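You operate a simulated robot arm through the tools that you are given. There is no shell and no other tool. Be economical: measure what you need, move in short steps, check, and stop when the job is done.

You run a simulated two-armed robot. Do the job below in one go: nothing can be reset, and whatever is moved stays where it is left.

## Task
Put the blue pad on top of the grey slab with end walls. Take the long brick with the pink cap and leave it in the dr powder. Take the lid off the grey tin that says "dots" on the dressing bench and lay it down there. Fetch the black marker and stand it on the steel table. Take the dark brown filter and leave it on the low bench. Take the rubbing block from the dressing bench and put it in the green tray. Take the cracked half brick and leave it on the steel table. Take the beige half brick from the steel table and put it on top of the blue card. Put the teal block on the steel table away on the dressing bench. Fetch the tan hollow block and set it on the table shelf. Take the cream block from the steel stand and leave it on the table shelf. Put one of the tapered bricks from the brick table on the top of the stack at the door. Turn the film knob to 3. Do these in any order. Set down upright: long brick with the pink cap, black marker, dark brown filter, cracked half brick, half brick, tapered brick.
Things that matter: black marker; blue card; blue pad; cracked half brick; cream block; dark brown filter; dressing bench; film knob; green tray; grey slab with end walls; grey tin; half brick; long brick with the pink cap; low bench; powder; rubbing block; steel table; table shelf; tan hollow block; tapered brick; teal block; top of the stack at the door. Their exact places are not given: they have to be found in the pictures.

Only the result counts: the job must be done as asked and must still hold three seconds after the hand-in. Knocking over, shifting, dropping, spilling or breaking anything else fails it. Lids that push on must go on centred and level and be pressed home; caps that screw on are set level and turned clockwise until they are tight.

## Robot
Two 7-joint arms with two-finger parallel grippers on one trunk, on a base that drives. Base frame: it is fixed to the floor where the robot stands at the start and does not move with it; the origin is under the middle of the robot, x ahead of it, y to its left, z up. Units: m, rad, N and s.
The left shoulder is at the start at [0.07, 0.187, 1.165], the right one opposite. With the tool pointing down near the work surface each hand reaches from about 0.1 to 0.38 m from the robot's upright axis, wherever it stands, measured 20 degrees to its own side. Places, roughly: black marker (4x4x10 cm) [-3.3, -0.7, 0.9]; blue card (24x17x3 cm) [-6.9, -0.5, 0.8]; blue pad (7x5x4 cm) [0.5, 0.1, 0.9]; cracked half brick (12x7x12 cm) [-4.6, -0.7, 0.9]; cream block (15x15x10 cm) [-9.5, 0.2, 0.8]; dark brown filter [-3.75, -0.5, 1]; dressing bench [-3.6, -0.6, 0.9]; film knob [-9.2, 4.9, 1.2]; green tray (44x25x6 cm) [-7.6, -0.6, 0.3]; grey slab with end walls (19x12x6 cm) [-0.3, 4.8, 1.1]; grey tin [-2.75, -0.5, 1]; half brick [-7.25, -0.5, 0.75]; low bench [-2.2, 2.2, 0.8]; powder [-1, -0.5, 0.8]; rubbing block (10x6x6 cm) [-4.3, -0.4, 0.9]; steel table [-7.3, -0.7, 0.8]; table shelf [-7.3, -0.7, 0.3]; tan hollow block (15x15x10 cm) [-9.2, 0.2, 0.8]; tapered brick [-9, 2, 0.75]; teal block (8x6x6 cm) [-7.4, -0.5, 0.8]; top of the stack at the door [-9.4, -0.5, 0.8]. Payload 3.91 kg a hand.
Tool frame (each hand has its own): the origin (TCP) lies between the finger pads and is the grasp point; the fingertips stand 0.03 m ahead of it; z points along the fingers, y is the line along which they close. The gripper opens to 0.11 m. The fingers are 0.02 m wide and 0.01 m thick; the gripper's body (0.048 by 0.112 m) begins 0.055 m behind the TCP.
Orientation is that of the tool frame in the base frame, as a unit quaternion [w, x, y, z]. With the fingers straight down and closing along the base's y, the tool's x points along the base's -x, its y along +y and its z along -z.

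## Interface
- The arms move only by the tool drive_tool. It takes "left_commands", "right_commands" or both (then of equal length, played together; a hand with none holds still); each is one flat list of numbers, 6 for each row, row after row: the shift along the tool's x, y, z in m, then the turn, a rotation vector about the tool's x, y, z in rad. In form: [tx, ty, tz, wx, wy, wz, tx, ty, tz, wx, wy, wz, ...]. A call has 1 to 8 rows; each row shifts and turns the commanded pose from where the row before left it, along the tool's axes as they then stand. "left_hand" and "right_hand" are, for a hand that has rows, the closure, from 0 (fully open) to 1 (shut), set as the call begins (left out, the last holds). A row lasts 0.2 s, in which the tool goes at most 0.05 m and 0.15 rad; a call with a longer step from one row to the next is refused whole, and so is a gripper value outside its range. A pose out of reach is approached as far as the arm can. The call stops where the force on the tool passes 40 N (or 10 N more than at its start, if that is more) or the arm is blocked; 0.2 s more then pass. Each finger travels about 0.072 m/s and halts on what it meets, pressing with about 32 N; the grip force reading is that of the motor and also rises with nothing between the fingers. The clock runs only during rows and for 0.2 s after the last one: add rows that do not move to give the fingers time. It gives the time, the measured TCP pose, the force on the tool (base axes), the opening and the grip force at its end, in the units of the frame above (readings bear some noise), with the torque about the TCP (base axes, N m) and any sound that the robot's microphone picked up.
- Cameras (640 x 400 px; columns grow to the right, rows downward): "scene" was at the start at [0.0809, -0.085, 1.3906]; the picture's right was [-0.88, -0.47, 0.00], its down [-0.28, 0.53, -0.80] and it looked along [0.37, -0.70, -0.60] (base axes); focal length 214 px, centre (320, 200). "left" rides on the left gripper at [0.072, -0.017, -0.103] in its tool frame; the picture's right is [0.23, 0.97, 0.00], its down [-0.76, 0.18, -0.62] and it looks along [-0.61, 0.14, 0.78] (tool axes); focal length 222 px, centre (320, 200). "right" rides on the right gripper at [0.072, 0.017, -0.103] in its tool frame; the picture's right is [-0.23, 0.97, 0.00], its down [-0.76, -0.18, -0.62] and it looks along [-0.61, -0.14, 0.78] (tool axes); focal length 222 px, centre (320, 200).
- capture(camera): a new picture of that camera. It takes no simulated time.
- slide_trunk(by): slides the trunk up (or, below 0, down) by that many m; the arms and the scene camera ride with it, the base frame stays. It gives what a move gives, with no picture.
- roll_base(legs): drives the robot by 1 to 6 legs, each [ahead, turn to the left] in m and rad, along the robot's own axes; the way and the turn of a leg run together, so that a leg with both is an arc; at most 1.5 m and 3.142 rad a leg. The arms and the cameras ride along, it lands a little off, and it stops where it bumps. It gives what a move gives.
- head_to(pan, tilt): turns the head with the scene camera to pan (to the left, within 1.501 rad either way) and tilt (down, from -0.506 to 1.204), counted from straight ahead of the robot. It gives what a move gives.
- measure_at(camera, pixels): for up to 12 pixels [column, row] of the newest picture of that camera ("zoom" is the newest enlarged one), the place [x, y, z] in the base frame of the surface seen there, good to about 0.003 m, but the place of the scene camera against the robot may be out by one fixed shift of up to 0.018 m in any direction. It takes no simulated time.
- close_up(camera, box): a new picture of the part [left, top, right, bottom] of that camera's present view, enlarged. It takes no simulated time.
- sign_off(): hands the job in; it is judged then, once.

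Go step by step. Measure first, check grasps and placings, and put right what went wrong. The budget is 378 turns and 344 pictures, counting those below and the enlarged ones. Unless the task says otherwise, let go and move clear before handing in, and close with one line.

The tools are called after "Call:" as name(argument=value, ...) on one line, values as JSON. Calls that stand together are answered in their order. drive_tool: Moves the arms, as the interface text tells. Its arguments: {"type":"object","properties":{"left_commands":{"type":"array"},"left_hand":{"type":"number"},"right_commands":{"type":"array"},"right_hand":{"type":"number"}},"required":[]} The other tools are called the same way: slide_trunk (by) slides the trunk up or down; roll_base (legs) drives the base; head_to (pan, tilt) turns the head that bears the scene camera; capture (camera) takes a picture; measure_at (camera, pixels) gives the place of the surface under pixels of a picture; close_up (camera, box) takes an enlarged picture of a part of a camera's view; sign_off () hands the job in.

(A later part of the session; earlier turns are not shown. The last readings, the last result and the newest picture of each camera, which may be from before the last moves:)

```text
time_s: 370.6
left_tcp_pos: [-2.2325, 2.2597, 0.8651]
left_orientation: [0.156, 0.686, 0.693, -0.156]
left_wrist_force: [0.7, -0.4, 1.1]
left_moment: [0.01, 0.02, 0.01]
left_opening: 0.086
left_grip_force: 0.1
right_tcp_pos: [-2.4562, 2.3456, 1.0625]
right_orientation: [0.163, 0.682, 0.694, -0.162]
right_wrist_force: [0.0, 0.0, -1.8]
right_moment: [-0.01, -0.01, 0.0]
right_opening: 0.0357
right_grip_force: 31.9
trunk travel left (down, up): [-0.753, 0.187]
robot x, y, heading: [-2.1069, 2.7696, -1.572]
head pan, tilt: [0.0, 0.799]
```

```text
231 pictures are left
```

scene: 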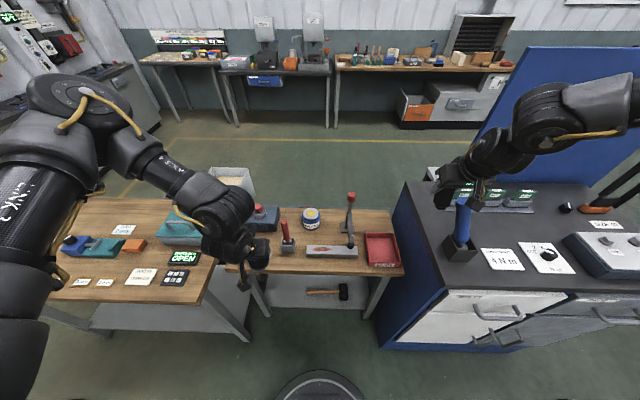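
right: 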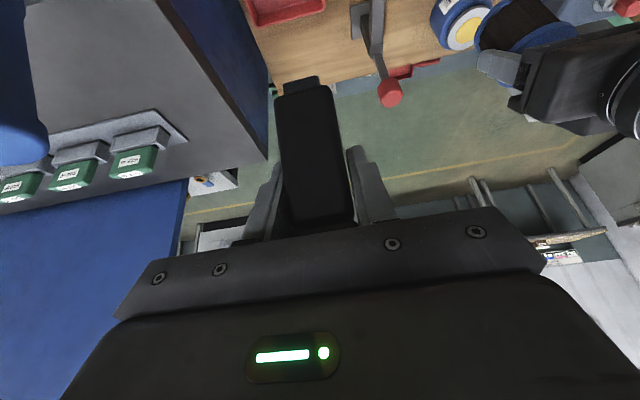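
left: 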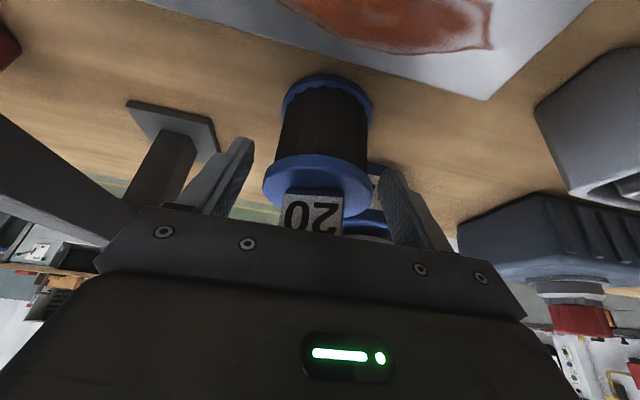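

Standing upright. I'll retreat along the fingers, then raise and back away.

Call:
drive_tool(left_commands=[0, 0, -0.03, 0, 0, 0, 0, 0, -0.04, 0, 0, 0, 0, 0, -0.04, 0, 0, 0])

Call:
slide_trunk(by=0.15)

Call:
roll_base(legs=[[-0.25, 0]])

Call:
capture(camera="scene")

Call:
close_up(camera="scene", box=[210, 150, 510, 300])

```text
time_s: 371.4
left_tcp_pos: [-2.235, 2.3058, 0.9654]
left_orientation: [0.157, 0.687, 0.693, -0.155]
left_wrist_force: [-0.2, 0.6, 0.8]
left_moment: [0.01, 0.03, 0.01]
left_opening: 0.0859
left_grip_force: 0.2
right_tcp_pos: [-2.4565, 2.3463, 1.0619]
right_orientation: [0.163, 0.682, 0.694, -0.162]
right_wrist_force: [-0.2, 0.9, -1.6]
right_moment: [-0.05, 0.03, 0.0]
right_opening: 0.0358
right_grip_force: 31.8
trunk travel left (down, up): [-0.753, 0.187]
robot x, y, heading: [-2.1083, 2.7697, -1.571]
head pan, tilt: [0.0, 0.799]
```

```text
time_s: 373.2
left_tcp_pos: [-2.2353, 2.3059, 1.115]
left_orientation: [0.155, 0.687, 0.693, -0.155]
left_wrist_force: [-0.1, 0.1, -0.5]
left_moment: [-0.01, 0.01, 0.01]
left_opening: 0.0855
left_grip_force: 0.0
right_tcp_pos: [-2.457, 2.3448, 1.2101]
right_orientation: [0.163, 0.682, 0.694, -0.163]
right_wrist_force: [-0.1, -1.0, -1.2]
right_moment: [0.0, 0.02, 0.03]
right_opening: 0.0355
right_grip_force: 31.8
trunk travel left (down, up): [-0.903, 0.037]
robot x, y, heading: [-2.1066, 2.7677, -1.573]
head pan, tilt: [0.0, 0.799]
```

```text
time_s: 375.0
left_tcp_pos: [-2.2338, 2.5504, 1.1146]
left_orientation: [0.155, 0.686, 0.694, -0.154]
left_wrist_force: [0.4, 0.0, 0.8]
left_moment: [0.0, 0.01, -0.01]
left_opening: 0.0861
left_grip_force: 0.0
right_tcp_pos: [-2.4574, 2.5908, 1.2106]
right_orientation: [0.161, 0.682, 0.694, -0.161]
right_wrist_force: [0.7, -1.0, -1.3]
right_moment: [0.0, 0.05, -0.01]
right_opening: 0.0355
right_grip_force: 32.3
trunk travel left (down, up): [-0.903, 0.037]
robot x, y, heading: [-2.1112, 3.0134, -1.564]
head pan, tilt: [0.0, 0.799]
```

```text
230 pictures are left
```

scene: 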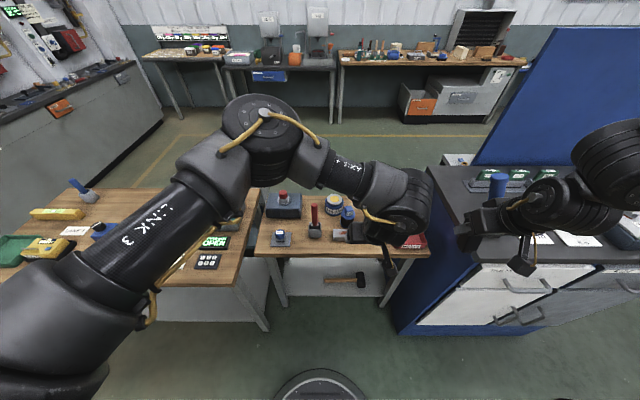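

```text
2.13 times, centred on (360, 225) of scene
```

zoom: 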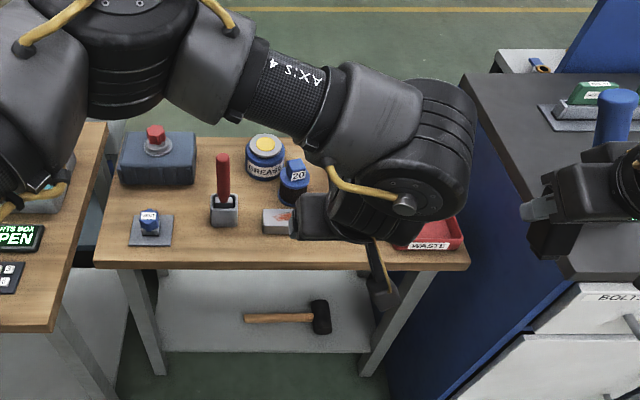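

The filter stands on the low bench. Next is the rubbing block for the left hand, so I'll drive west and then south back to the dressing bench.

Call:
roll_base(legs=[[0, -1.57], [1.1, 0], [1.1, 0], [0, 1.57], [1.2, 0], [1.0, 0]])

Call:
head_to(pan=0.0, tilt=0.6)

Call:
capture(camera="scene")

```text
time_s: 391.4
left_tcp_pos: [-4.7816, 2.89, 1.1179]
left_orientation: [0.044, 0.944, 0.246, -0.213]
left_wrist_force: [2.8, -2.5, 6.0]
left_moment: [0.18, 0.1, -0.06]
left_opening: 0.0838
left_grip_force: 0.1
right_tcp_pos: [-4.8541, 3.0921, 1.2122]
right_orientation: [0.058, 0.94, 0.251, -0.222]
right_wrist_force: [-0.7, -0.2, -1.9]
right_moment: [-0.04, -0.01, 0.03]
right_opening: 0.0358
right_grip_force: 31.9
trunk travel left (down, up): [-0.903, 0.037]
robot x, y, heading: [-4.3167, 2.9941, -2.639]
head pan, tilt: [0.0, 0.799]
stopped in leg 4: the force on the tool passed its limit (the readings are from after the stop); the commanded pose is now the measured one
```

```text
time_s: 392.1
left_tcp_pos: [-4.7817, 2.8887, 1.1171]
left_orientation: [0.042, 0.945, 0.245, -0.213]
left_wrist_force: [1.9, -2.1, 8.2]
left_moment: [0.26, 0.17, -0.03]
left_opening: 0.0845
left_grip_force: 0.0
right_tcp_pos: [-4.8545, 3.091, 1.213]
right_orientation: [0.058, 0.94, 0.252, -0.223]
right_wrist_force: [-0.4, 0.6, -1.5]
right_moment: [0.03, 0.03, 0.02]
right_opening: 0.0356
right_grip_force: 31.7
trunk travel left (down, up): [-0.903, 0.037]
robot x, y, heading: [-4.3167, 2.9948, -2.64]
head pan, tilt: [0.0, 0.6]
```

```text
228 pictures are left
```

scene: 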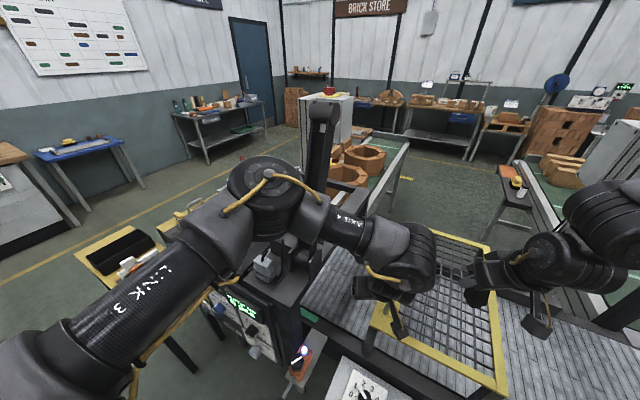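

I ran up to machinery and the left hand is touching something. I'll undo the turn and back away.

Call:
roll_base(legs=[[0, -0.5]])

Call:
capture(camera="scene")

Call:
capture(camera="left")

```text
time_s: 393.9
left_tcp_pos: [-4.7753, 3.1262, 1.1154]
left_orientation: [-0.012, 0.976, 0.005, -0.216]
left_wrist_force: [0.1, 0.0, 0.4]
left_moment: [0.03, -0.01, -0.02]
left_opening: 0.0857
left_grip_force: 0.0
right_tcp_pos: [-4.7427, 3.3378, 1.2123]
right_orientation: [0.001, 0.973, 0.011, -0.229]
right_wrist_force: [1.0, -1.2, -1.6]
right_moment: [0.01, 0.0, 0.0]
right_opening: 0.0358
right_grip_force: 32.4
trunk travel left (down, up): [-0.903, 0.037]
robot x, y, heading: [-4.3161, 2.9934, -3.136]
head pan, tilt: [0.0, 0.6]
```

```text
227 pictures are left
```

scene: 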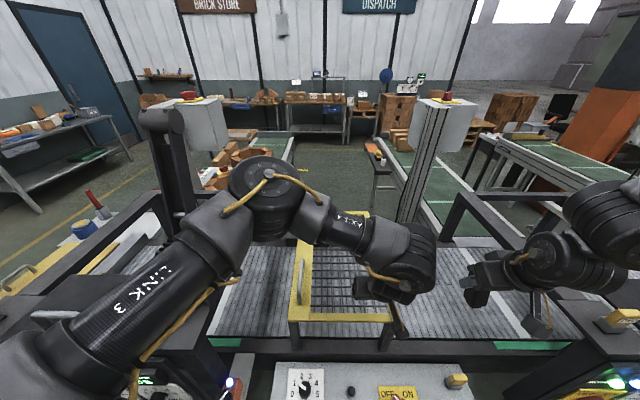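

```text
226 pictures are left
```

left: 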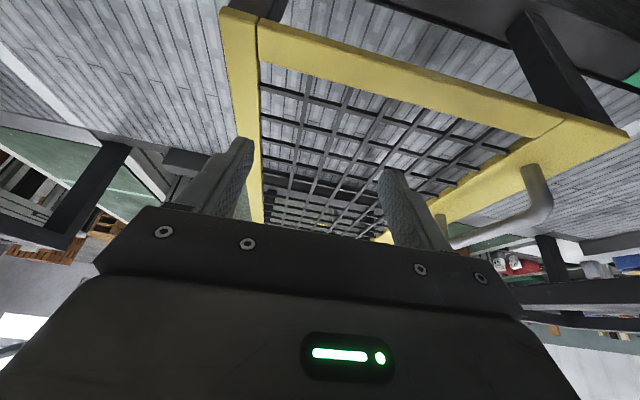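

Nothing looks displaced. I'll back off 0.6, face south and look before driving on.

Call:
roll_base(legs=[[-0.6, 0], [0, 1.57]])

Call:
head_to(pan=0.0, tilt=0.4)

Call:
capture(camera="scene")

Call:
measure_at(camera="scene", pixels=[[320, 250], [320, 300], [250, 300], [400, 300], [200, 330], [450, 330], [150, 250], [500, 250], [320, 380]])

```text
time_s: 401.0
left_tcp_pos: [-3.8846, 2.5479, 1.1165]
left_orientation: [0.14, 0.707, 0.673, -0.165]
left_wrist_force: [0.6, 0.3, -0.8]
left_moment: [-0.02, 0.0, 0.01]
left_opening: 0.0858
left_grip_force: 0.0
right_tcp_pos: [-4.0927, 2.5937, 1.2126]
right_orientation: [0.159, 0.7, 0.677, -0.166]
right_wrist_force: [-0.4, 0.4, -1.6]
right_moment: [-0.01, -0.02, 0.01]
right_opening: 0.0357
right_grip_force: 32.3
trunk travel left (down, up): [-0.903, 0.037]
robot x, y, heading: [-3.724, 2.9964, -1.618]
head pan, tilt: [0.0, 0.6]
```

```text
time_s: 401.7
left_tcp_pos: [-3.8841, 2.5479, 1.1172]
left_orientation: [0.14, 0.707, 0.674, -0.164]
left_wrist_force: [-0.1, -0.3, -0.6]
left_moment: [0.03, -0.01, 0.05]
left_opening: 0.0858
left_grip_force: 0.1
right_tcp_pos: [-4.0949, 2.5926, 1.2114]
right_orientation: [0.159, 0.7, 0.676, -0.167]
right_wrist_force: [0.1, 0.3, -1.3]
right_moment: [-0.01, 0.02, 0.02]
right_opening: 0.0355
right_grip_force: 31.8
trunk travel left (down, up): [-0.903, 0.037]
robot x, y, heading: [-3.7218, 3.0001, -1.614]
head pan, tilt: [0.0, 0.4]
```

```text
225 pictures are left
```

scene: 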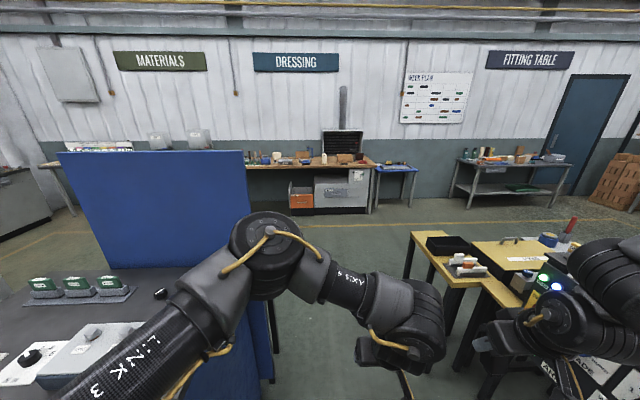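

```text
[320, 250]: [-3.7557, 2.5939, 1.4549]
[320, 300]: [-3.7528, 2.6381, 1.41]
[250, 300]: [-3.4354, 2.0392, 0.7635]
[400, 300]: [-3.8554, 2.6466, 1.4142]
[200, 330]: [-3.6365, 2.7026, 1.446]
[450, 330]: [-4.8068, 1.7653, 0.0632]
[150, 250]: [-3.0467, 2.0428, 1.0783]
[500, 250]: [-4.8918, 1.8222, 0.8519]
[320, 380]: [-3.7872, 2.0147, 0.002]
```

There's a passage between the blue board (x≈-3.44) and the yellow tables. I'll pass at x≈-3.87.

Call:
measure_at(camera="scene", pixels=[[410, 236], [405, 270], [400, 385], [440, 282], [270, 380]])

Call:
roll_base(legs=[[0, -0.2], [0.5, 0], [0, 0.243]])

Call:
capture(camera="scene")

```text
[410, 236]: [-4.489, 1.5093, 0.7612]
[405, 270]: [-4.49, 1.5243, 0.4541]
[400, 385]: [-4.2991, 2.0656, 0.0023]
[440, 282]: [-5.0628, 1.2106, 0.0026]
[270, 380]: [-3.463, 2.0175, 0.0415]
```

```text
time_s: 406.2
left_tcp_pos: [-3.9923, 2.0531, 1.1158]
left_orientation: [0.144, 0.693, 0.687, -0.162]
left_wrist_force: [-1.4, -0.1, 0.3]
left_moment: [0.04, 0.01, -0.03]
left_opening: 0.0857
left_grip_force: 0.0
right_tcp_pos: [-4.2039, 2.09, 1.2109]
right_orientation: [0.163, 0.686, 0.69, -0.162]
right_wrist_force: [0.0, -0.5, -1.4]
right_moment: [0.0, 0.01, 0.02]
right_opening: 0.0353
right_grip_force: 31.7
trunk travel left (down, up): [-0.903, 0.037]
robot x, y, heading: [-3.8533, 2.5102, -1.575]
head pan, tilt: [0.0, 0.4]
```

```text
224 pictures are left
```

scene: 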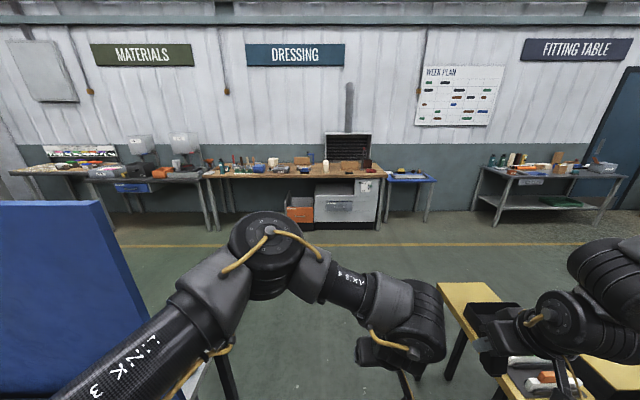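

Clear ahead. Driving down to about (-4.35,0.45), facing the dressing bench.

Call:
roll_base(legs=[[1.45, 0], [0, -0.734], [0.72, 0], [0, 0.734]])

Call:
head_to(pan=0.0, tilt=0.7)

Call:
capture(camera="scene")

```text
time_s: 420.9
left_tcp_pos: [-4.4887, 0.0691, 1.1165]
left_orientation: [0.144, 0.691, 0.69, -0.162]
left_wrist_force: [0.6, -0.3, 0.8]
left_moment: [0.02, -0.02, -0.02]
left_opening: 0.0858
left_grip_force: 0.1
right_tcp_pos: [-4.6983, 0.1056, 1.2121]
right_orientation: [0.163, 0.682, 0.694, -0.161]
right_wrist_force: [-0.2, -0.1, -1.5]
right_moment: [0.02, -0.02, 0.03]
right_opening: 0.0355
right_grip_force: 32.3
trunk travel left (down, up): [-0.903, 0.037]
robot x, y, heading: [-4.3497, 0.5297, -1.573]
head pan, tilt: [0.0, 0.4]
```

```text
time_s: 421.7
left_tcp_pos: [-4.4878, 0.0697, 1.1181]
left_orientation: [0.143, 0.691, 0.69, -0.163]
left_wrist_force: [-0.4, -0.2, -1.0]
left_moment: [-0.01, 0.01, 0.0]
left_opening: 0.086
left_grip_force: 0.1
right_tcp_pos: [-4.6993, 0.1049, 1.2114]
right_orientation: [0.163, 0.684, 0.692, -0.163]
right_wrist_force: [-0.2, 0.0, -0.8]
right_moment: [-0.01, -0.01, 0.0]
right_opening: 0.0353
right_grip_force: 32.3
trunk travel left (down, up): [-0.903, 0.037]
robot x, y, heading: [-4.3564, 0.5273, -1.569]
head pan, tilt: [0.0, 0.7]
```

```text
223 pictures are left
```

scene: 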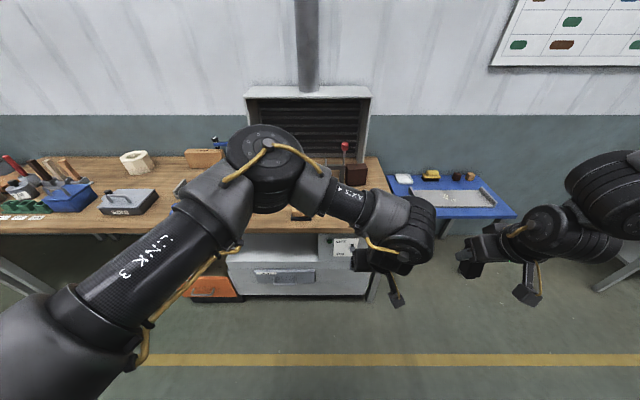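

I'll shift the left hand left, away from the clamp, then roll closer.

Call:
drive_tool(left_commands=[0, 0.045, 0, 0, 0, 0, 0, 0.045, 0, 0, 0, 0, 0, 0.045, 0, 0, 0, 0, 0, 0.045, 0, 0, 0, 0], left_hand=0)

Call:
roll_base(legs=[[0.43, 0]])

Call:
capture(camera="left")

```text
time_s: 422.7
left_tcp_pos: [-4.3032, 0.0665, 1.1108]
left_orientation: [0.143, 0.691, 0.69, -0.162]
left_wrist_force: [-0.4, -0.2, 0.1]
left_moment: [0.0, 0.04, 0.01]
left_opening: 0.1097
left_grip_force: 0.0
right_tcp_pos: [-4.6967, 0.1046, 1.2125]
right_orientation: [0.161, 0.683, 0.693, -0.163]
right_wrist_force: [0.2, -0.9, -1.9]
right_moment: [-0.01, 0.02, -0.02]
right_opening: 0.0354
right_grip_force: 31.8
trunk travel left (down, up): [-0.903, 0.037]
robot x, y, heading: [-4.3517, 0.5279, -1.572]
head pan, tilt: [0.0, 0.7]
```

```text
time_s: 425.4
left_tcp_pos: [-4.3044, -0.3697, 1.1107]
left_orientation: [0.145, 0.688, 0.692, -0.163]
left_wrist_force: [-0.2, -0.6, -0.1]
left_moment: [0.01, 0.0, 0.03]
left_opening: 0.11
left_grip_force: 0.1
right_tcp_pos: [-4.6954, -0.3318, 1.2115]
right_orientation: [0.163, 0.681, 0.695, -0.162]
right_wrist_force: [1.0, 0.0, -1.0]
right_moment: [-0.01, 0.01, -0.01]
right_opening: 0.0352
right_grip_force: 32.1
trunk travel left (down, up): [-0.903, 0.037]
robot x, y, heading: [-4.3482, 0.091, -1.567]
head pan, tilt: [0.0, 0.7]
```

```text
222 pictures are left
```

left: 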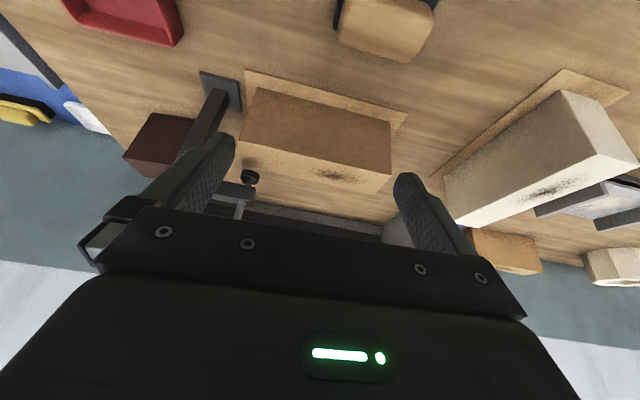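

The rubbing block is at (385,25). I'll measure it.

Call:
close_up(camera="left", box=[310, 0, 470, 100])

Call:
measure_at(camera="zoom", pixels=[[300, 100], [160, 30], [460, 50], [400, 230], [160, 150], [300, 200], [100, 60]])

```text
4.00 times, centred on (390, 50) of left
```

zoom: 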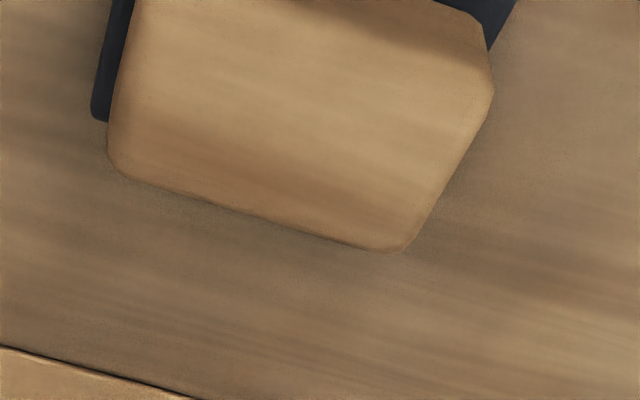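

```text
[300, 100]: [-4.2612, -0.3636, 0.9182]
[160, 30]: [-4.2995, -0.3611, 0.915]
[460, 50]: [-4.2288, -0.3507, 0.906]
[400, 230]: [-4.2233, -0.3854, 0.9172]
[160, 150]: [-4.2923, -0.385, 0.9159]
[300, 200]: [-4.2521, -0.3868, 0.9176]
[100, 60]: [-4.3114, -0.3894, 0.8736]
```

Wood part spans x -4.30 to -4.215 with its top at 0.918. I'll centre above it and lower the trunk.

Call:
drive_tool(left_commands=[0, 0.022, 0, 0, 0, 0, 0, 0.022, 0, 0, 0, 0])

Call:
slide_trunk(by=-0.14)

Call:
capture(camera="left")

```text
time_s: 425.9
left_tcp_pos: [-4.2568, -0.3705, 1.1094]
left_orientation: [0.144, 0.689, 0.692, -0.163]
left_wrist_force: [0.0, 0.1, 0.3]
left_moment: [0.01, 0.01, 0.0]
left_opening: 0.1099
left_grip_force: 0.1
right_tcp_pos: [-4.6923, -0.3343, 1.2124]
right_orientation: [0.163, 0.681, 0.696, -0.163]
right_wrist_force: [0.1, -0.3, -1.5]
right_moment: [-0.02, 0.01, 0.02]
right_opening: 0.0351
right_grip_force: 32.0
trunk travel left (down, up): [-0.903, 0.037]
robot x, y, heading: [-4.3506, 0.0855, -1.569]
head pan, tilt: [0.0, 0.7]
```

```text
time_s: 427.6
left_tcp_pos: [-4.2581, -0.3703, 0.9697]
left_orientation: [0.143, 0.689, 0.692, -0.162]
left_wrist_force: [-0.4, -0.1, -0.4]
left_moment: [0.02, 0.0, 0.02]
left_opening: 0.1101
left_grip_force: 0.1
right_tcp_pos: [-4.6958, -0.3332, 1.0732]
right_orientation: [0.163, 0.681, 0.695, -0.162]
right_wrist_force: [-0.2, 1.7, -2.0]
right_moment: [0.0, 0.0, -0.02]
right_opening: 0.035
right_grip_force: 31.5
trunk travel left (down, up): [-0.763, 0.177]
robot x, y, heading: [-4.346, 0.0896, -1.567]
head pan, tilt: [0.0, 0.7]
```

```text
220 pictures are left
```

left: 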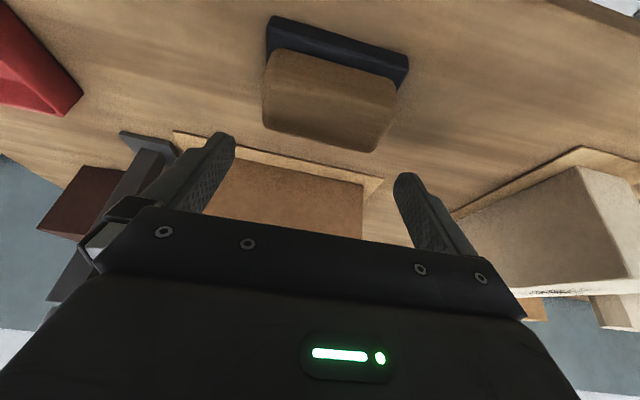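

Call:
measure_at(camera="left", pixels=[[325, 120], [270, 100], [385, 120], [265, 65], [393, 95], [330, 75], [340, 45], [405, 70]])

```text
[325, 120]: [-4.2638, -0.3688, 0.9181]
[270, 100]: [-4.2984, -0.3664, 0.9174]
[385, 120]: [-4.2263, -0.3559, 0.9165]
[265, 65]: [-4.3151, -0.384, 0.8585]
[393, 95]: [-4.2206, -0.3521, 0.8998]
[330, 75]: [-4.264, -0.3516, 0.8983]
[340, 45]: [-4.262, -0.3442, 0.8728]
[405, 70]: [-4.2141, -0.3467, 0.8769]
```

Lowering to TCP z≈0.912 with the tips just above the black base, then close.

Call:
drive_tool(left_commands=[0.011, -0.004, 0.026, 0, 0, 0, 0.011, 0, 0.027, 0, 0, 0])

Call:
drive_tool(left_commands=[0, 0, 0, 0, 0, 0, 0, 0, 0, 0, 0, 0, 0, 0, 0, 0, 0, 0, 0, 0, 0, 0, 0, 0], left_hand=1)

Call:
drive_tool(left_commands=[-0.004, 0, -0.009, 0, 0, 0, -0.008, 0, -0.018, 0, 0, 0])

Call:
capture(camera="left")

```text
time_s: 428.2
left_tcp_pos: [-4.2621, -0.3743, 0.9134]
left_orientation: [0.145, 0.689, 0.692, -0.161]
left_wrist_force: [-0.7, -0.7, -0.7]
left_moment: [0.01, 0.01, 0.02]
left_opening: 0.1099
left_grip_force: 0.1
right_tcp_pos: [-4.694, -0.3347, 1.0711]
right_orientation: [0.164, 0.681, 0.695, -0.162]
right_wrist_force: [0.3, 0.1, -0.9]
right_moment: [0.02, 0.0, 0.0]
right_opening: 0.0354
right_grip_force: 32.4
trunk travel left (down, up): [-0.763, 0.177]
robot x, y, heading: [-4.3543, 0.088, -1.565]
head pan, tilt: [0.0, 0.7]
```

```text
time_s: 429.2
left_tcp_pos: [-4.2622, -0.3725, 0.9141]
left_orientation: [0.144, 0.688, 0.692, -0.163]
left_wrist_force: [1.2, -0.1, 3.1]
left_moment: [-0.03, -0.3, 0.04]
left_opening: 0.0901
left_grip_force: 32.3
right_tcp_pos: [-4.6949, -0.334, 1.0714]
right_orientation: [0.163, 0.681, 0.696, -0.162]
right_wrist_force: [-0.7, -0.3, -1.0]
right_moment: [-0.02, -0.01, 0.0]
right_opening: 0.0354
right_grip_force: 31.9
trunk travel left (down, up): [-0.763, 0.177]
robot x, y, heading: [-4.3525, 0.0921, -1.569]
head pan, tilt: [0.0, 0.7]
```

```text
time_s: 429.8
left_tcp_pos: [-4.264, -0.3728, 0.9432]
left_orientation: [0.145, 0.689, 0.691, -0.161]
left_wrist_force: [-0.4, -0.2, -3.0]
left_moment: [0.05, 0.0, 0.02]
left_opening: 0.09
left_grip_force: 31.6
right_tcp_pos: [-4.696, -0.334, 1.072]
right_orientation: [0.163, 0.681, 0.695, -0.162]
right_wrist_force: [0.4, 0.6, -1.2]
right_moment: [0.02, -0.01, -0.02]
right_opening: 0.0355
right_grip_force: 32.1
trunk travel left (down, up): [-0.763, 0.177]
robot x, y, heading: [-4.3457, 0.0915, -1.568]
head pan, tilt: [0.0, 0.7]
```

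```text
219 pictures are left
```

left: 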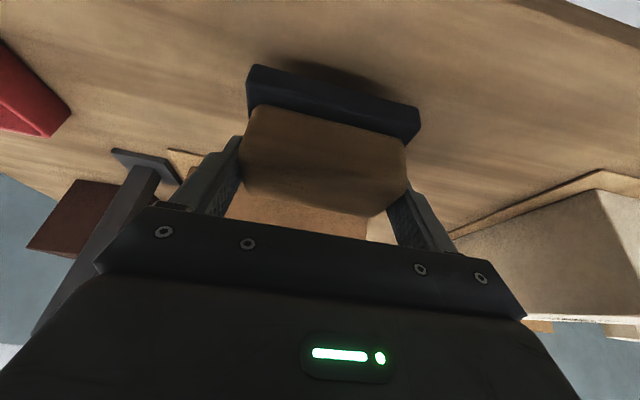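

Held. I'll raise, back out and drive toward the steel table in short legs, then look.

Call:
slide_trunk(by=0.15)

Call:
roll_base(legs=[[-0.4, 0], [0, -1.57], [0.7, 0]])

Call:
head_to(pan=0.2, tilt=0.4)

Call:
capture(camera="scene")

```text
time_s: 431.6
left_tcp_pos: [-4.2634, -0.3725, 1.093]
left_orientation: [0.144, 0.689, 0.691, -0.163]
left_wrist_force: [0.5, 0.3, -3.3]
left_moment: [-0.02, -0.02, 0.0]
left_opening: 0.09
left_grip_force: 32.2
right_tcp_pos: [-4.6942, -0.3346, 1.2221]
right_orientation: [0.164, 0.681, 0.695, -0.162]
right_wrist_force: [0.0, -0.8, -1.0]
right_moment: [-0.02, 0.0, 0.01]
right_opening: 0.0355
right_grip_force: 32.0
trunk travel left (down, up): [-0.913, 0.027]
robot x, y, heading: [-4.3478, 0.0925, -1.566]
head pan, tilt: [0.0, 0.7]
```

```text
time_s: 441.4
left_tcp_pos: [-5.5194, 0.4224, 1.0924]
left_orientation: [-0.014, 0.976, -0.005, -0.216]
left_wrist_force: [0.7, -0.3, -3.1]
left_moment: [0.01, 0.01, -0.03]
left_opening: 0.0897
left_grip_force: 31.8
right_tcp_pos: [-5.4763, 0.8532, 1.2216]
right_orientation: [-0.001, 0.973, 0.003, -0.23]
right_wrist_force: [0.4, 0.0, -2.1]
right_moment: [0.01, 0.0, -0.01]
right_opening: 0.0352
right_grip_force: 31.9
trunk travel left (down, up): [-0.913, 0.027]
robot x, y, heading: [-5.0593, 0.5029, 3.131]
head pan, tilt: [0.0, 0.7]
```

```text
time_s: 442.2
left_tcp_pos: [-5.5211, 0.4217, 1.0921]
left_orientation: [-0.014, 0.976, -0.005, -0.215]
left_wrist_force: [0.3, 0.3, -2.2]
left_moment: [0.03, -0.02, 0.03]
left_opening: 0.0899
left_grip_force: 31.8
right_tcp_pos: [-5.476, 0.8539, 1.2216]
right_orientation: [0.0, 0.973, 0.004, -0.229]
right_wrist_force: [0.1, 0.6, -1.4]
right_moment: [0.01, -0.01, 0.0]
right_opening: 0.0352
right_grip_force: 31.8
trunk travel left (down, up): [-0.913, 0.027]
robot x, y, heading: [-5.0554, 0.5042, 3.132]
head pan, tilt: [0.201, 0.4]
```

```text
218 pictures are left
```

scene: 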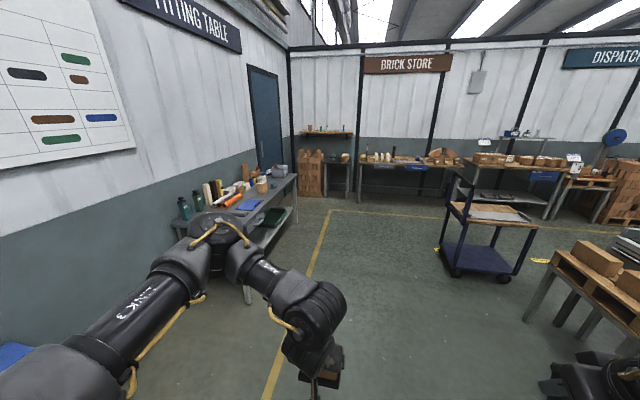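

The fitting table is at the left ahead and the way is clear. I'll check the trolley's position and drive on.

Call:
measure_at(camera="scene", pixels=[[455, 272], [450, 205], [530, 315], [248, 300], [560, 250]])

Call:
roll_base(legs=[[1.2, 0], [0.75, 0], [0, 1.58]])

Call:
head_to(pan=0.0, tilt=0.6)

Call:
capture(camera="scene")

```text
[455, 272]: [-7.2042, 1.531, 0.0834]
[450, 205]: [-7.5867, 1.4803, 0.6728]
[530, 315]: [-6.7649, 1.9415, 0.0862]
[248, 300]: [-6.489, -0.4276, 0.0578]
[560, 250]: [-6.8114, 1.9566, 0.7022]
```

```text
time_s: 455.9
left_tcp_pos: [-6.9289, 0.073, 1.0926]
left_orientation: [0.147, 0.683, 0.697, -0.16]
left_wrist_force: [0.3, -0.2, -2.7]
left_moment: [-0.01, 0.02, 0.04]
left_opening: 0.0899
left_grip_force: 32.0
right_tcp_pos: [-7.3601, 0.1039, 1.2216]
right_orientation: [0.164, 0.676, 0.701, -0.161]
right_wrist_force: [1.2, -0.6, -1.4]
right_moment: [-0.01, 0.0, 0.01]
right_opening: 0.0353
right_grip_force: 32.4
trunk travel left (down, up): [-0.913, 0.027]
robot x, y, heading: [-7.0191, 0.533, -1.554]
head pan, tilt: [0.201, 0.4]
```

```text
time_s: 456.6
left_tcp_pos: [-6.9289, 0.0733, 1.0924]
left_orientation: [0.144, 0.684, 0.697, -0.161]
left_wrist_force: [-0.6, 0.6, -3.7]
left_moment: [0.01, -0.02, 0.01]
left_opening: 0.0898
left_grip_force: 32.3
right_tcp_pos: [-7.3597, 0.1033, 1.2225]
right_orientation: [0.166, 0.674, 0.701, -0.161]
right_wrist_force: [-0.2, -0.1, -1.6]
right_moment: [-0.02, 0.01, -0.03]
right_opening: 0.0352
right_grip_force: 32.1
trunk travel left (down, up): [-0.913, 0.027]
robot x, y, heading: [-7.023, 0.5371, -1.552]
head pan, tilt: [0.0, 0.6]
```

```text
217 pictures are left
```

scene: 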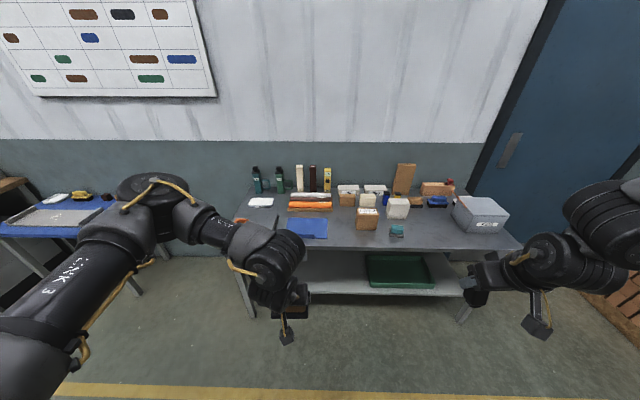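

I'll zoom on the steel table.

Call:
close_up(camera="scene", box=[230, 150, 530, 320])

Call:
measure_at(camera="zoom", pixels=[[165, 165], [355, 175], [290, 145], [355, 120], [360, 255], [420, 275], [470, 140], [200, 205], [130, 180], [210, 175], [560, 205], [30, 150]])

```text
2.13 times, centred on (380, 235) of scene
```

zoom: 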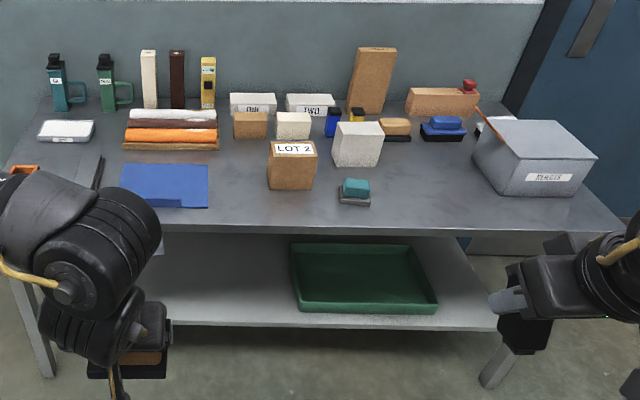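

```text
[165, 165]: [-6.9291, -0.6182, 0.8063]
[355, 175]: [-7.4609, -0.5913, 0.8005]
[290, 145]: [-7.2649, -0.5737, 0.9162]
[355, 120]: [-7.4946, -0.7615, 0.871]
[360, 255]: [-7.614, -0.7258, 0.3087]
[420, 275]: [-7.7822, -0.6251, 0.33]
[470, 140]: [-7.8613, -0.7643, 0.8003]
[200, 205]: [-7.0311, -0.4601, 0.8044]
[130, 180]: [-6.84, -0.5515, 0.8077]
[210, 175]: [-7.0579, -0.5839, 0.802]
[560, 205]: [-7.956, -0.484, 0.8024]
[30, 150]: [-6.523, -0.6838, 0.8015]
```

The table top is z=0.80, and the LOT 2 half brick, teal block, blue card and green tray are all found. First the marker: a free spot is near (-7.62,-0.55). Driving closer.

Call:
roll_base(legs=[[0, -0.48], [0.57, 0], [0, 0.462]])

Call:
capture(camera="right")

Call:
head_to(pan=-0.2, tilt=0.8)

Call:
capture(camera="scene")

```text
time_s: 462.6
left_tcp_pos: [-7.1902, -0.4376, 1.093]
left_orientation: [0.144, 0.69, 0.69, -0.162]
left_wrist_force: [-0.6, 0.5, -3.1]
left_moment: [0.01, -0.01, 0.0]
left_opening: 0.0899
left_grip_force: 32.1
right_tcp_pos: [-7.6228, -0.3974, 1.2213]
right_orientation: [0.163, 0.683, 0.693, -0.162]
right_wrist_force: [0.8, 0.4, -1.6]
right_moment: [-0.02, 0.0, 0.01]
right_opening: 0.0353
right_grip_force: 32.0
trunk travel left (down, up): [-0.913, 0.027]
robot x, y, heading: [-7.2715, 0.0266, -1.568]
head pan, tilt: [0.0, 0.6]
```

```text
215 pictures are left
```

right: 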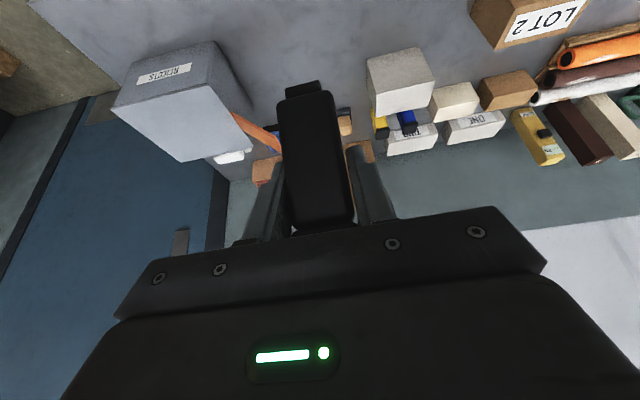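

```text
time_s: 463.4
left_tcp_pos: [-7.1917, -0.4374, 1.0929]
left_orientation: [0.144, 0.69, 0.691, -0.162]
left_wrist_force: [-0.4, 0.2, -3.9]
left_moment: [-0.02, 0.0, -0.03]
left_opening: 0.0897
left_grip_force: 31.5
right_tcp_pos: [-7.6225, -0.3989, 1.2212]
right_orientation: [0.163, 0.682, 0.694, -0.162]
right_wrist_force: [0.0, 0.3, -1.3]
right_moment: [0.0, 0.0, -0.01]
right_opening: 0.0352
right_grip_force: 32.2
trunk travel left (down, up): [-0.913, 0.027]
robot x, y, heading: [-7.2761, 0.0268, -1.572]
head pan, tilt: [-0.201, 0.799]
```

```text
214 pictures are left
```

scene: 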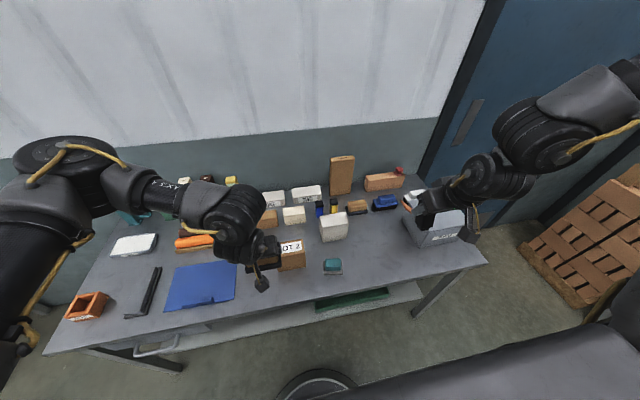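

I'll check whether the marker is still vertical in the hand.

Call:
close_up(camera="scene", box=[390, 120, 520, 270])

Call:
measure_at(camera="right", pixels=[[300, 88], [305, 100], [310, 150], [318, 200], [330, 230], [290, 110]])

Call:
measure_at(camera="scene", pixels=[[385, 250], [370, 235], [332, 262], [345, 235], [420, 240], [365, 265], [300, 262]])

```text
2.67 times, centred on (455, 195) of scene
```

zoom: 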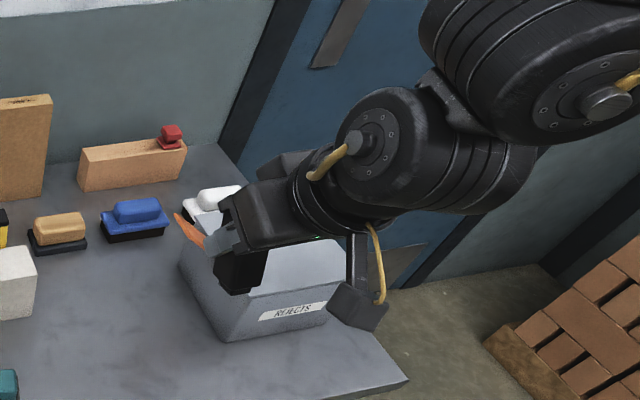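

```text
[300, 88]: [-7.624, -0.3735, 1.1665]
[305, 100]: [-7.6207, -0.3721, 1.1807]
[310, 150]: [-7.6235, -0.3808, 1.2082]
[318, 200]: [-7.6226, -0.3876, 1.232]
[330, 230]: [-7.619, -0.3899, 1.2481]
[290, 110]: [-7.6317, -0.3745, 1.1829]
```

```text
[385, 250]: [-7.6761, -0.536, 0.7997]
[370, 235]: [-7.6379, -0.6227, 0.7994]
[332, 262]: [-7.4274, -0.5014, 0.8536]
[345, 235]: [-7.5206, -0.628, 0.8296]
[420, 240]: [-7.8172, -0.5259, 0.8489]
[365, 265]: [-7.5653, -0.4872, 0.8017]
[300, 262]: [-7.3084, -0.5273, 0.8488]
```

The marker has pitched by about 0.26 rad in the grip. I'll tilt the hand by that much to make it vertical, then re-measure.

Call:
drive_tool(right_commands=[0, 0, 0, 0, -0.13, 0, 0, 0, 0, 0, -0.13, 0, 0, 0, 0, 0, 0, 0])

Call:
capture(camera="right")

Call:
measure_at(camera="right", pixels=[[300, 88], [305, 105], [310, 150], [318, 200], [330, 228], [290, 120], [285, 150]])

```text
time_s: 464.1
left_tcp_pos: [-7.1905, -0.4376, 1.0927]
left_orientation: [0.144, 0.69, 0.69, -0.162]
left_wrist_force: [0.1, -1.2, -2.9]
left_moment: [0.02, 0.01, 0.02]
left_opening: 0.09
left_grip_force: 31.9
right_tcp_pos: [-7.6346, -0.4299, 1.2175]
right_orientation: [0.252, 0.655, 0.667, -0.251]
right_wrist_force: [0.3, 0.2, -1.3]
right_moment: [0.02, 0.01, 0.01]
right_opening: 0.0351
right_grip_force: 32.2
right hand out of reach, approached as far as the arm can: row 1, 2
trunk travel left (down, up): [-0.913, 0.027]
robot x, y, heading: [-7.2765, 0.0242, -1.564]
head pan, tilt: [-0.201, 0.799]
```

```text
212 pictures are left
```

right: 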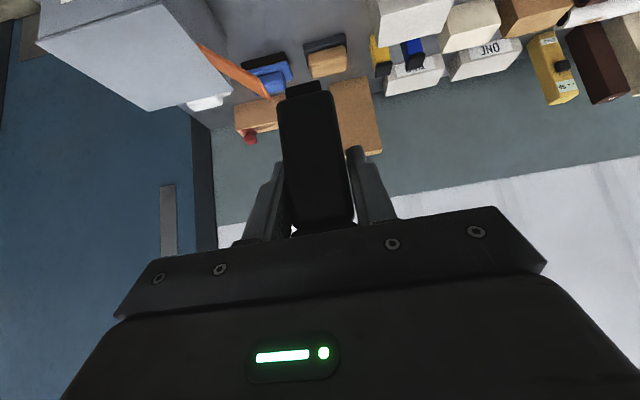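

```text
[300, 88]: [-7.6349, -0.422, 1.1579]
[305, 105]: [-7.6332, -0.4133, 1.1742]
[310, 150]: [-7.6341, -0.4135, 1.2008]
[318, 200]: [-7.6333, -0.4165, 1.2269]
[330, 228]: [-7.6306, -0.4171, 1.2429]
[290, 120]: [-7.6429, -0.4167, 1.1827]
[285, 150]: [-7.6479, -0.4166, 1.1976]
```

Nearly vertical with 0.05 left. I'll add that, lower the trunk and go toward the spot.

Call:
slide_trunk(by=-0.15)

Call:
drive_tool(right_commands=[0, 0, 0, 0, -0.05, 0, 0.016, 0, 0.0376, 0, 0, 0, 0.016, 0, 0.0376, 0, 0, 0, 0.016, 0, 0.0376, 0, 0, 0, 0.016, 0, 0.0376, 0, 0, 0])

Call:
capture(camera="right")

Call:
measure_at(camera="right", pixels=[[300, 88], [305, 105], [310, 150], [318, 200], [330, 228], [240, 60], [390, 100]])

```text
time_s: 465.9
left_tcp_pos: [-7.1902, -0.4375, 0.9421]
left_orientation: [0.144, 0.69, 0.691, -0.163]
left_wrist_force: [0.5, 0.0, -3.0]
left_moment: [-0.02, 0.03, -0.03]
left_opening: 0.0896
left_grip_force: 32.2
right_tcp_pos: [-7.6345, -0.4306, 1.0687]
right_orientation: [0.252, 0.655, 0.667, -0.249]
right_wrist_force: [-0.5, 0.3, -1.2]
right_moment: [0.03, -0.01, 0.01]
right_opening: 0.0351
right_grip_force: 31.8
trunk travel left (down, up): [-0.763, 0.177]
robot x, y, heading: [-7.2735, 0.0244, -1.565]
head pan, tilt: [-0.201, 0.799]
```

```text
time_s: 467.1
left_tcp_pos: [-7.1892, -0.4397, 0.9406]
left_orientation: [0.142, 0.69, 0.691, -0.161]
left_wrist_force: [0.7, -1.1, -3.0]
left_moment: [0.06, 0.03, -0.03]
left_opening: 0.0896
left_grip_force: 32.4
right_tcp_pos: [-7.6334, -0.4927, 0.9245]
right_orientation: [0.267, 0.649, 0.662, -0.265]
right_wrist_force: [0.7, -0.5, -1.9]
right_moment: [0.02, 0.01, -0.02]
right_opening: 0.0354
right_grip_force: 32.2
right hand out of reach, approached as far as the arm can: row 1, 5
trunk travel left (down, up): [-0.763, 0.177]
robot x, y, heading: [-7.2749, 0.0235, -1.575]
head pan, tilt: [-0.201, 0.799]
```

```text
211 pictures are left
```

right: 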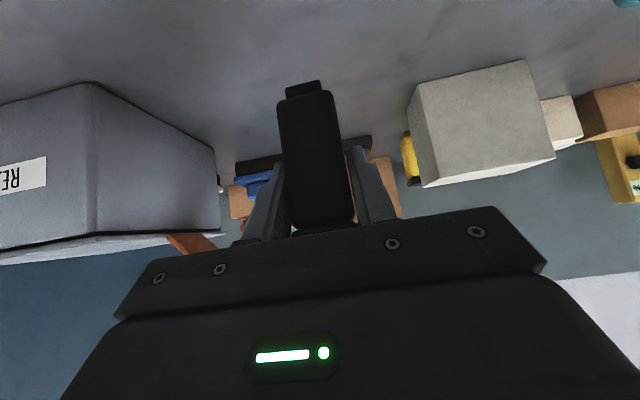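

```text
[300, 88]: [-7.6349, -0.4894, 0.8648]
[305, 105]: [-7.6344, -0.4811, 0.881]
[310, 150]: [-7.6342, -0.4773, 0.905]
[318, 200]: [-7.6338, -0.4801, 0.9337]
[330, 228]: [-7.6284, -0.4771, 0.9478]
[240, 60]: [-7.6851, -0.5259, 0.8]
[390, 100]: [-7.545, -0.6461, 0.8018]
```

Vertical now, with its base at ≈0.86. I'll lower 0.052 with the trunk, then feel for contact.

Call:
slide_trunk(by=-0.052)

Call:
drive_tool(right_commands=[0.0021, 0, 0.0021, 0, 0, 0, 0.0021, 0, 0.0021, 0, 0, 0])

```text
time_s: 468.0
left_tcp_pos: [-7.1899, -0.438, 0.8904]
left_orientation: [0.144, 0.69, 0.69, -0.163]
left_wrist_force: [0.4, 0.7, -2.3]
left_moment: [-0.03, 0.0, -0.01]
left_opening: 0.09
left_grip_force: 31.9
right_tcp_pos: [-7.6367, -0.4903, 0.8749]
right_orientation: [0.268, 0.649, 0.66, -0.266]
right_wrist_force: [-0.3, 1.1, -0.9]
right_moment: [0.01, -0.03, 0.0]
right_opening: 0.0353
right_grip_force: 32.0
trunk travel left (down, up): [-0.711, 0.229]
robot x, y, heading: [-7.2755, 0.0308, -1.564]
head pan, tilt: [-0.201, 0.799]
```

```text
time_s: 468.6
left_tcp_pos: [-7.1903, -0.4371, 0.8907]
left_orientation: [0.144, 0.69, 0.69, -0.161]
left_wrist_force: [-0.2, 0.0, -3.7]
left_moment: [-0.03, -0.01, 0.0]
left_opening: 0.0897
left_grip_force: 31.9
right_tcp_pos: [-7.6364, -0.4912, 0.8719]
right_orientation: [0.268, 0.65, 0.66, -0.265]
right_wrist_force: [-0.2, 0.6, -1.6]
right_moment: [0.01, -0.02, 0.0]
right_opening: 0.0352
right_grip_force: 32.2
right hand out of reach, approached as far as the arm can: row 2
trunk travel left (down, up): [-0.711, 0.229]
robot x, y, heading: [-7.2766, 0.0229, -1.565]
head pan, tilt: [-0.201, 0.799]
```

Call:
slide_trunk(by=-0.006)

Call:
slide_trunk(by=-0.003)

```text
time_s: 469.2
left_tcp_pos: [-7.1913, -0.4381, 0.8847]
left_orientation: [0.143, 0.69, 0.691, -0.161]
left_wrist_force: [-0.4, 0.4, -3.0]
left_moment: [0.02, 0.01, 0.0]
left_opening: 0.0899
left_grip_force: 32.0
right_tcp_pos: [-7.638, -0.4906, 0.8659]
right_orientation: [0.269, 0.649, 0.66, -0.266]
right_wrist_force: [0.2, 0.6, -0.9]
right_moment: [0.01, 0.0, -0.04]
right_opening: 0.0353
right_grip_force: 31.8
trunk travel left (down, up): [-0.705, 0.235]
robot x, y, heading: [-7.2761, 0.0245, -1.572]
head pan, tilt: [-0.201, 0.799]
```

```text
time_s: 469.7
left_tcp_pos: [-7.1904, -0.4377, 0.8819]
left_orientation: [0.143, 0.69, 0.691, -0.162]
left_wrist_force: [-0.3, 0.5, -2.8]
left_moment: [0.01, 0.0, -0.05]
left_opening: 0.0897
left_grip_force: 32.1
right_tcp_pos: [-7.6375, -0.4916, 0.8641]
right_orientation: [0.269, 0.649, 0.661, -0.266]
right_wrist_force: [-0.1, 0.5, 3.1]
right_moment: [0.03, -0.03, 0.0]
right_opening: 0.0352
right_grip_force: 31.5
trunk travel left (down, up): [-0.702, 0.238]
robot x, y, heading: [-7.2717, 0.0269, -1.567]
head pan, tilt: [-0.201, 0.799]
```

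Contact reading +3 N. One more millimetre, then release to 0.5.

Call:
slide_trunk(by=-0.0015)

Call:
drive_tool(right_commands=[0, 0, 0, 0, 0, 0, 0, 0, 0, 0, 0, 0, 0, 0, 0, 0, 0, 0], right_hand=0.4)

Call:
capture(camera="right")

```text
time_s: 470.2
left_tcp_pos: [-7.1907, -0.4362, 0.8804]
left_orientation: [0.144, 0.69, 0.691, -0.162]
left_wrist_force: [0.6, -0.1, -2.2]
left_moment: [0.0, -0.02, 0.02]
left_opening: 0.09
left_grip_force: 31.7
right_tcp_pos: [-7.6377, -0.4926, 0.8639]
right_orientation: [0.269, 0.649, 0.66, -0.266]
right_wrist_force: [-3.1, -0.5, 15.4]
right_moment: [0.08, 0.12, 0.0]
right_opening: 0.0356
right_grip_force: 32.4
trunk travel left (down, up): [-0.701, 0.239]
robot x, y, heading: [-7.2797, 0.0227, -1.575]
head pan, tilt: [-0.201, 0.799]
```

```text
time_s: 471.0
left_tcp_pos: [-7.1911, -0.4377, 0.88]
left_orientation: [0.143, 0.69, 0.691, -0.161]
left_wrist_force: [-0.2, 0.4, -3.1]
left_moment: [0.01, 0.03, -0.02]
left_opening: 0.09
left_grip_force: 31.6
right_tcp_pos: [-7.6369, -0.4917, 0.8611]
right_orientation: [0.268, 0.649, 0.661, -0.265]
right_wrist_force: [-0.3, 0.8, -0.2]
right_moment: [-0.03, 0.01, -0.01]
right_opening: 0.0659
right_grip_force: 0.1
trunk travel left (down, up): [-0.701, 0.239]
robot x, y, heading: [-7.2738, 0.0238, -1.566]
head pan, tilt: [-0.201, 0.799]
```

```text
210 pictures are left
```

right: 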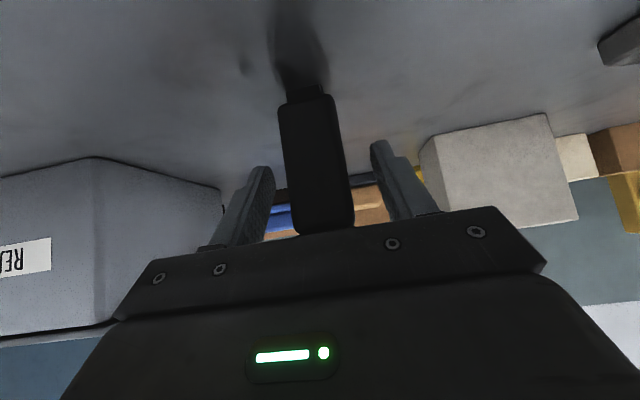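

The marker stands. I'll withdraw along the fingers.

Call:
drive_tool(right_commands=[0, 0, -0.03, 0, 0, 0, 0, 0, -0.04, 0, 0, 0, 0, 0, -0.04, 0, 0, 0, 0, 0, -0.03, 0, 0.13, 0])

Call:
close_up(camera="scene", box=[310, 160, 480, 300])

```text
time_s: 472.0
left_tcp_pos: [-7.1868, -0.4393, 0.8784]
left_orientation: [0.143, 0.69, 0.691, -0.162]
left_wrist_force: [0.6, 0.4, -2.5]
left_moment: [-0.01, -0.02, -0.04]
left_opening: 0.0897
left_grip_force: 32.4
right_tcp_pos: [-7.6432, -0.4056, 0.9637]
right_orientation: [0.223, 0.665, 0.677, -0.223]
right_wrist_force: [1.1, 0.7, 0.2]
right_moment: [-0.02, 0.02, -0.03]
right_opening: 0.0659
right_grip_force: 0.0
right hand out of reach, approached as far as the arm can: row 4
trunk travel left (down, up): [-0.701, 0.239]
robot x, y, heading: [-7.2794, 0.0205, -1.566]
head pan, tilt: [-0.201, 0.799]
```

```text
2.86 times, centred on (395, 230) of scene
```

zoom: 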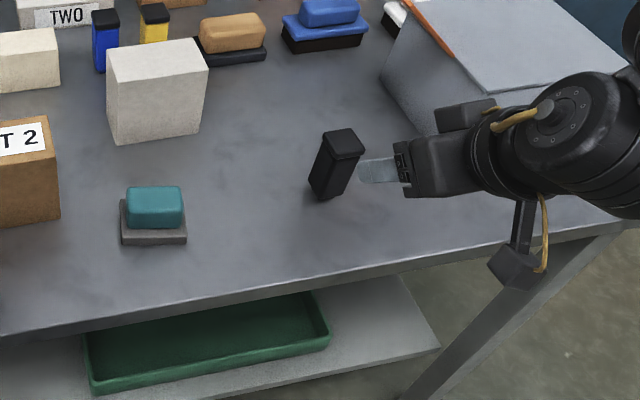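

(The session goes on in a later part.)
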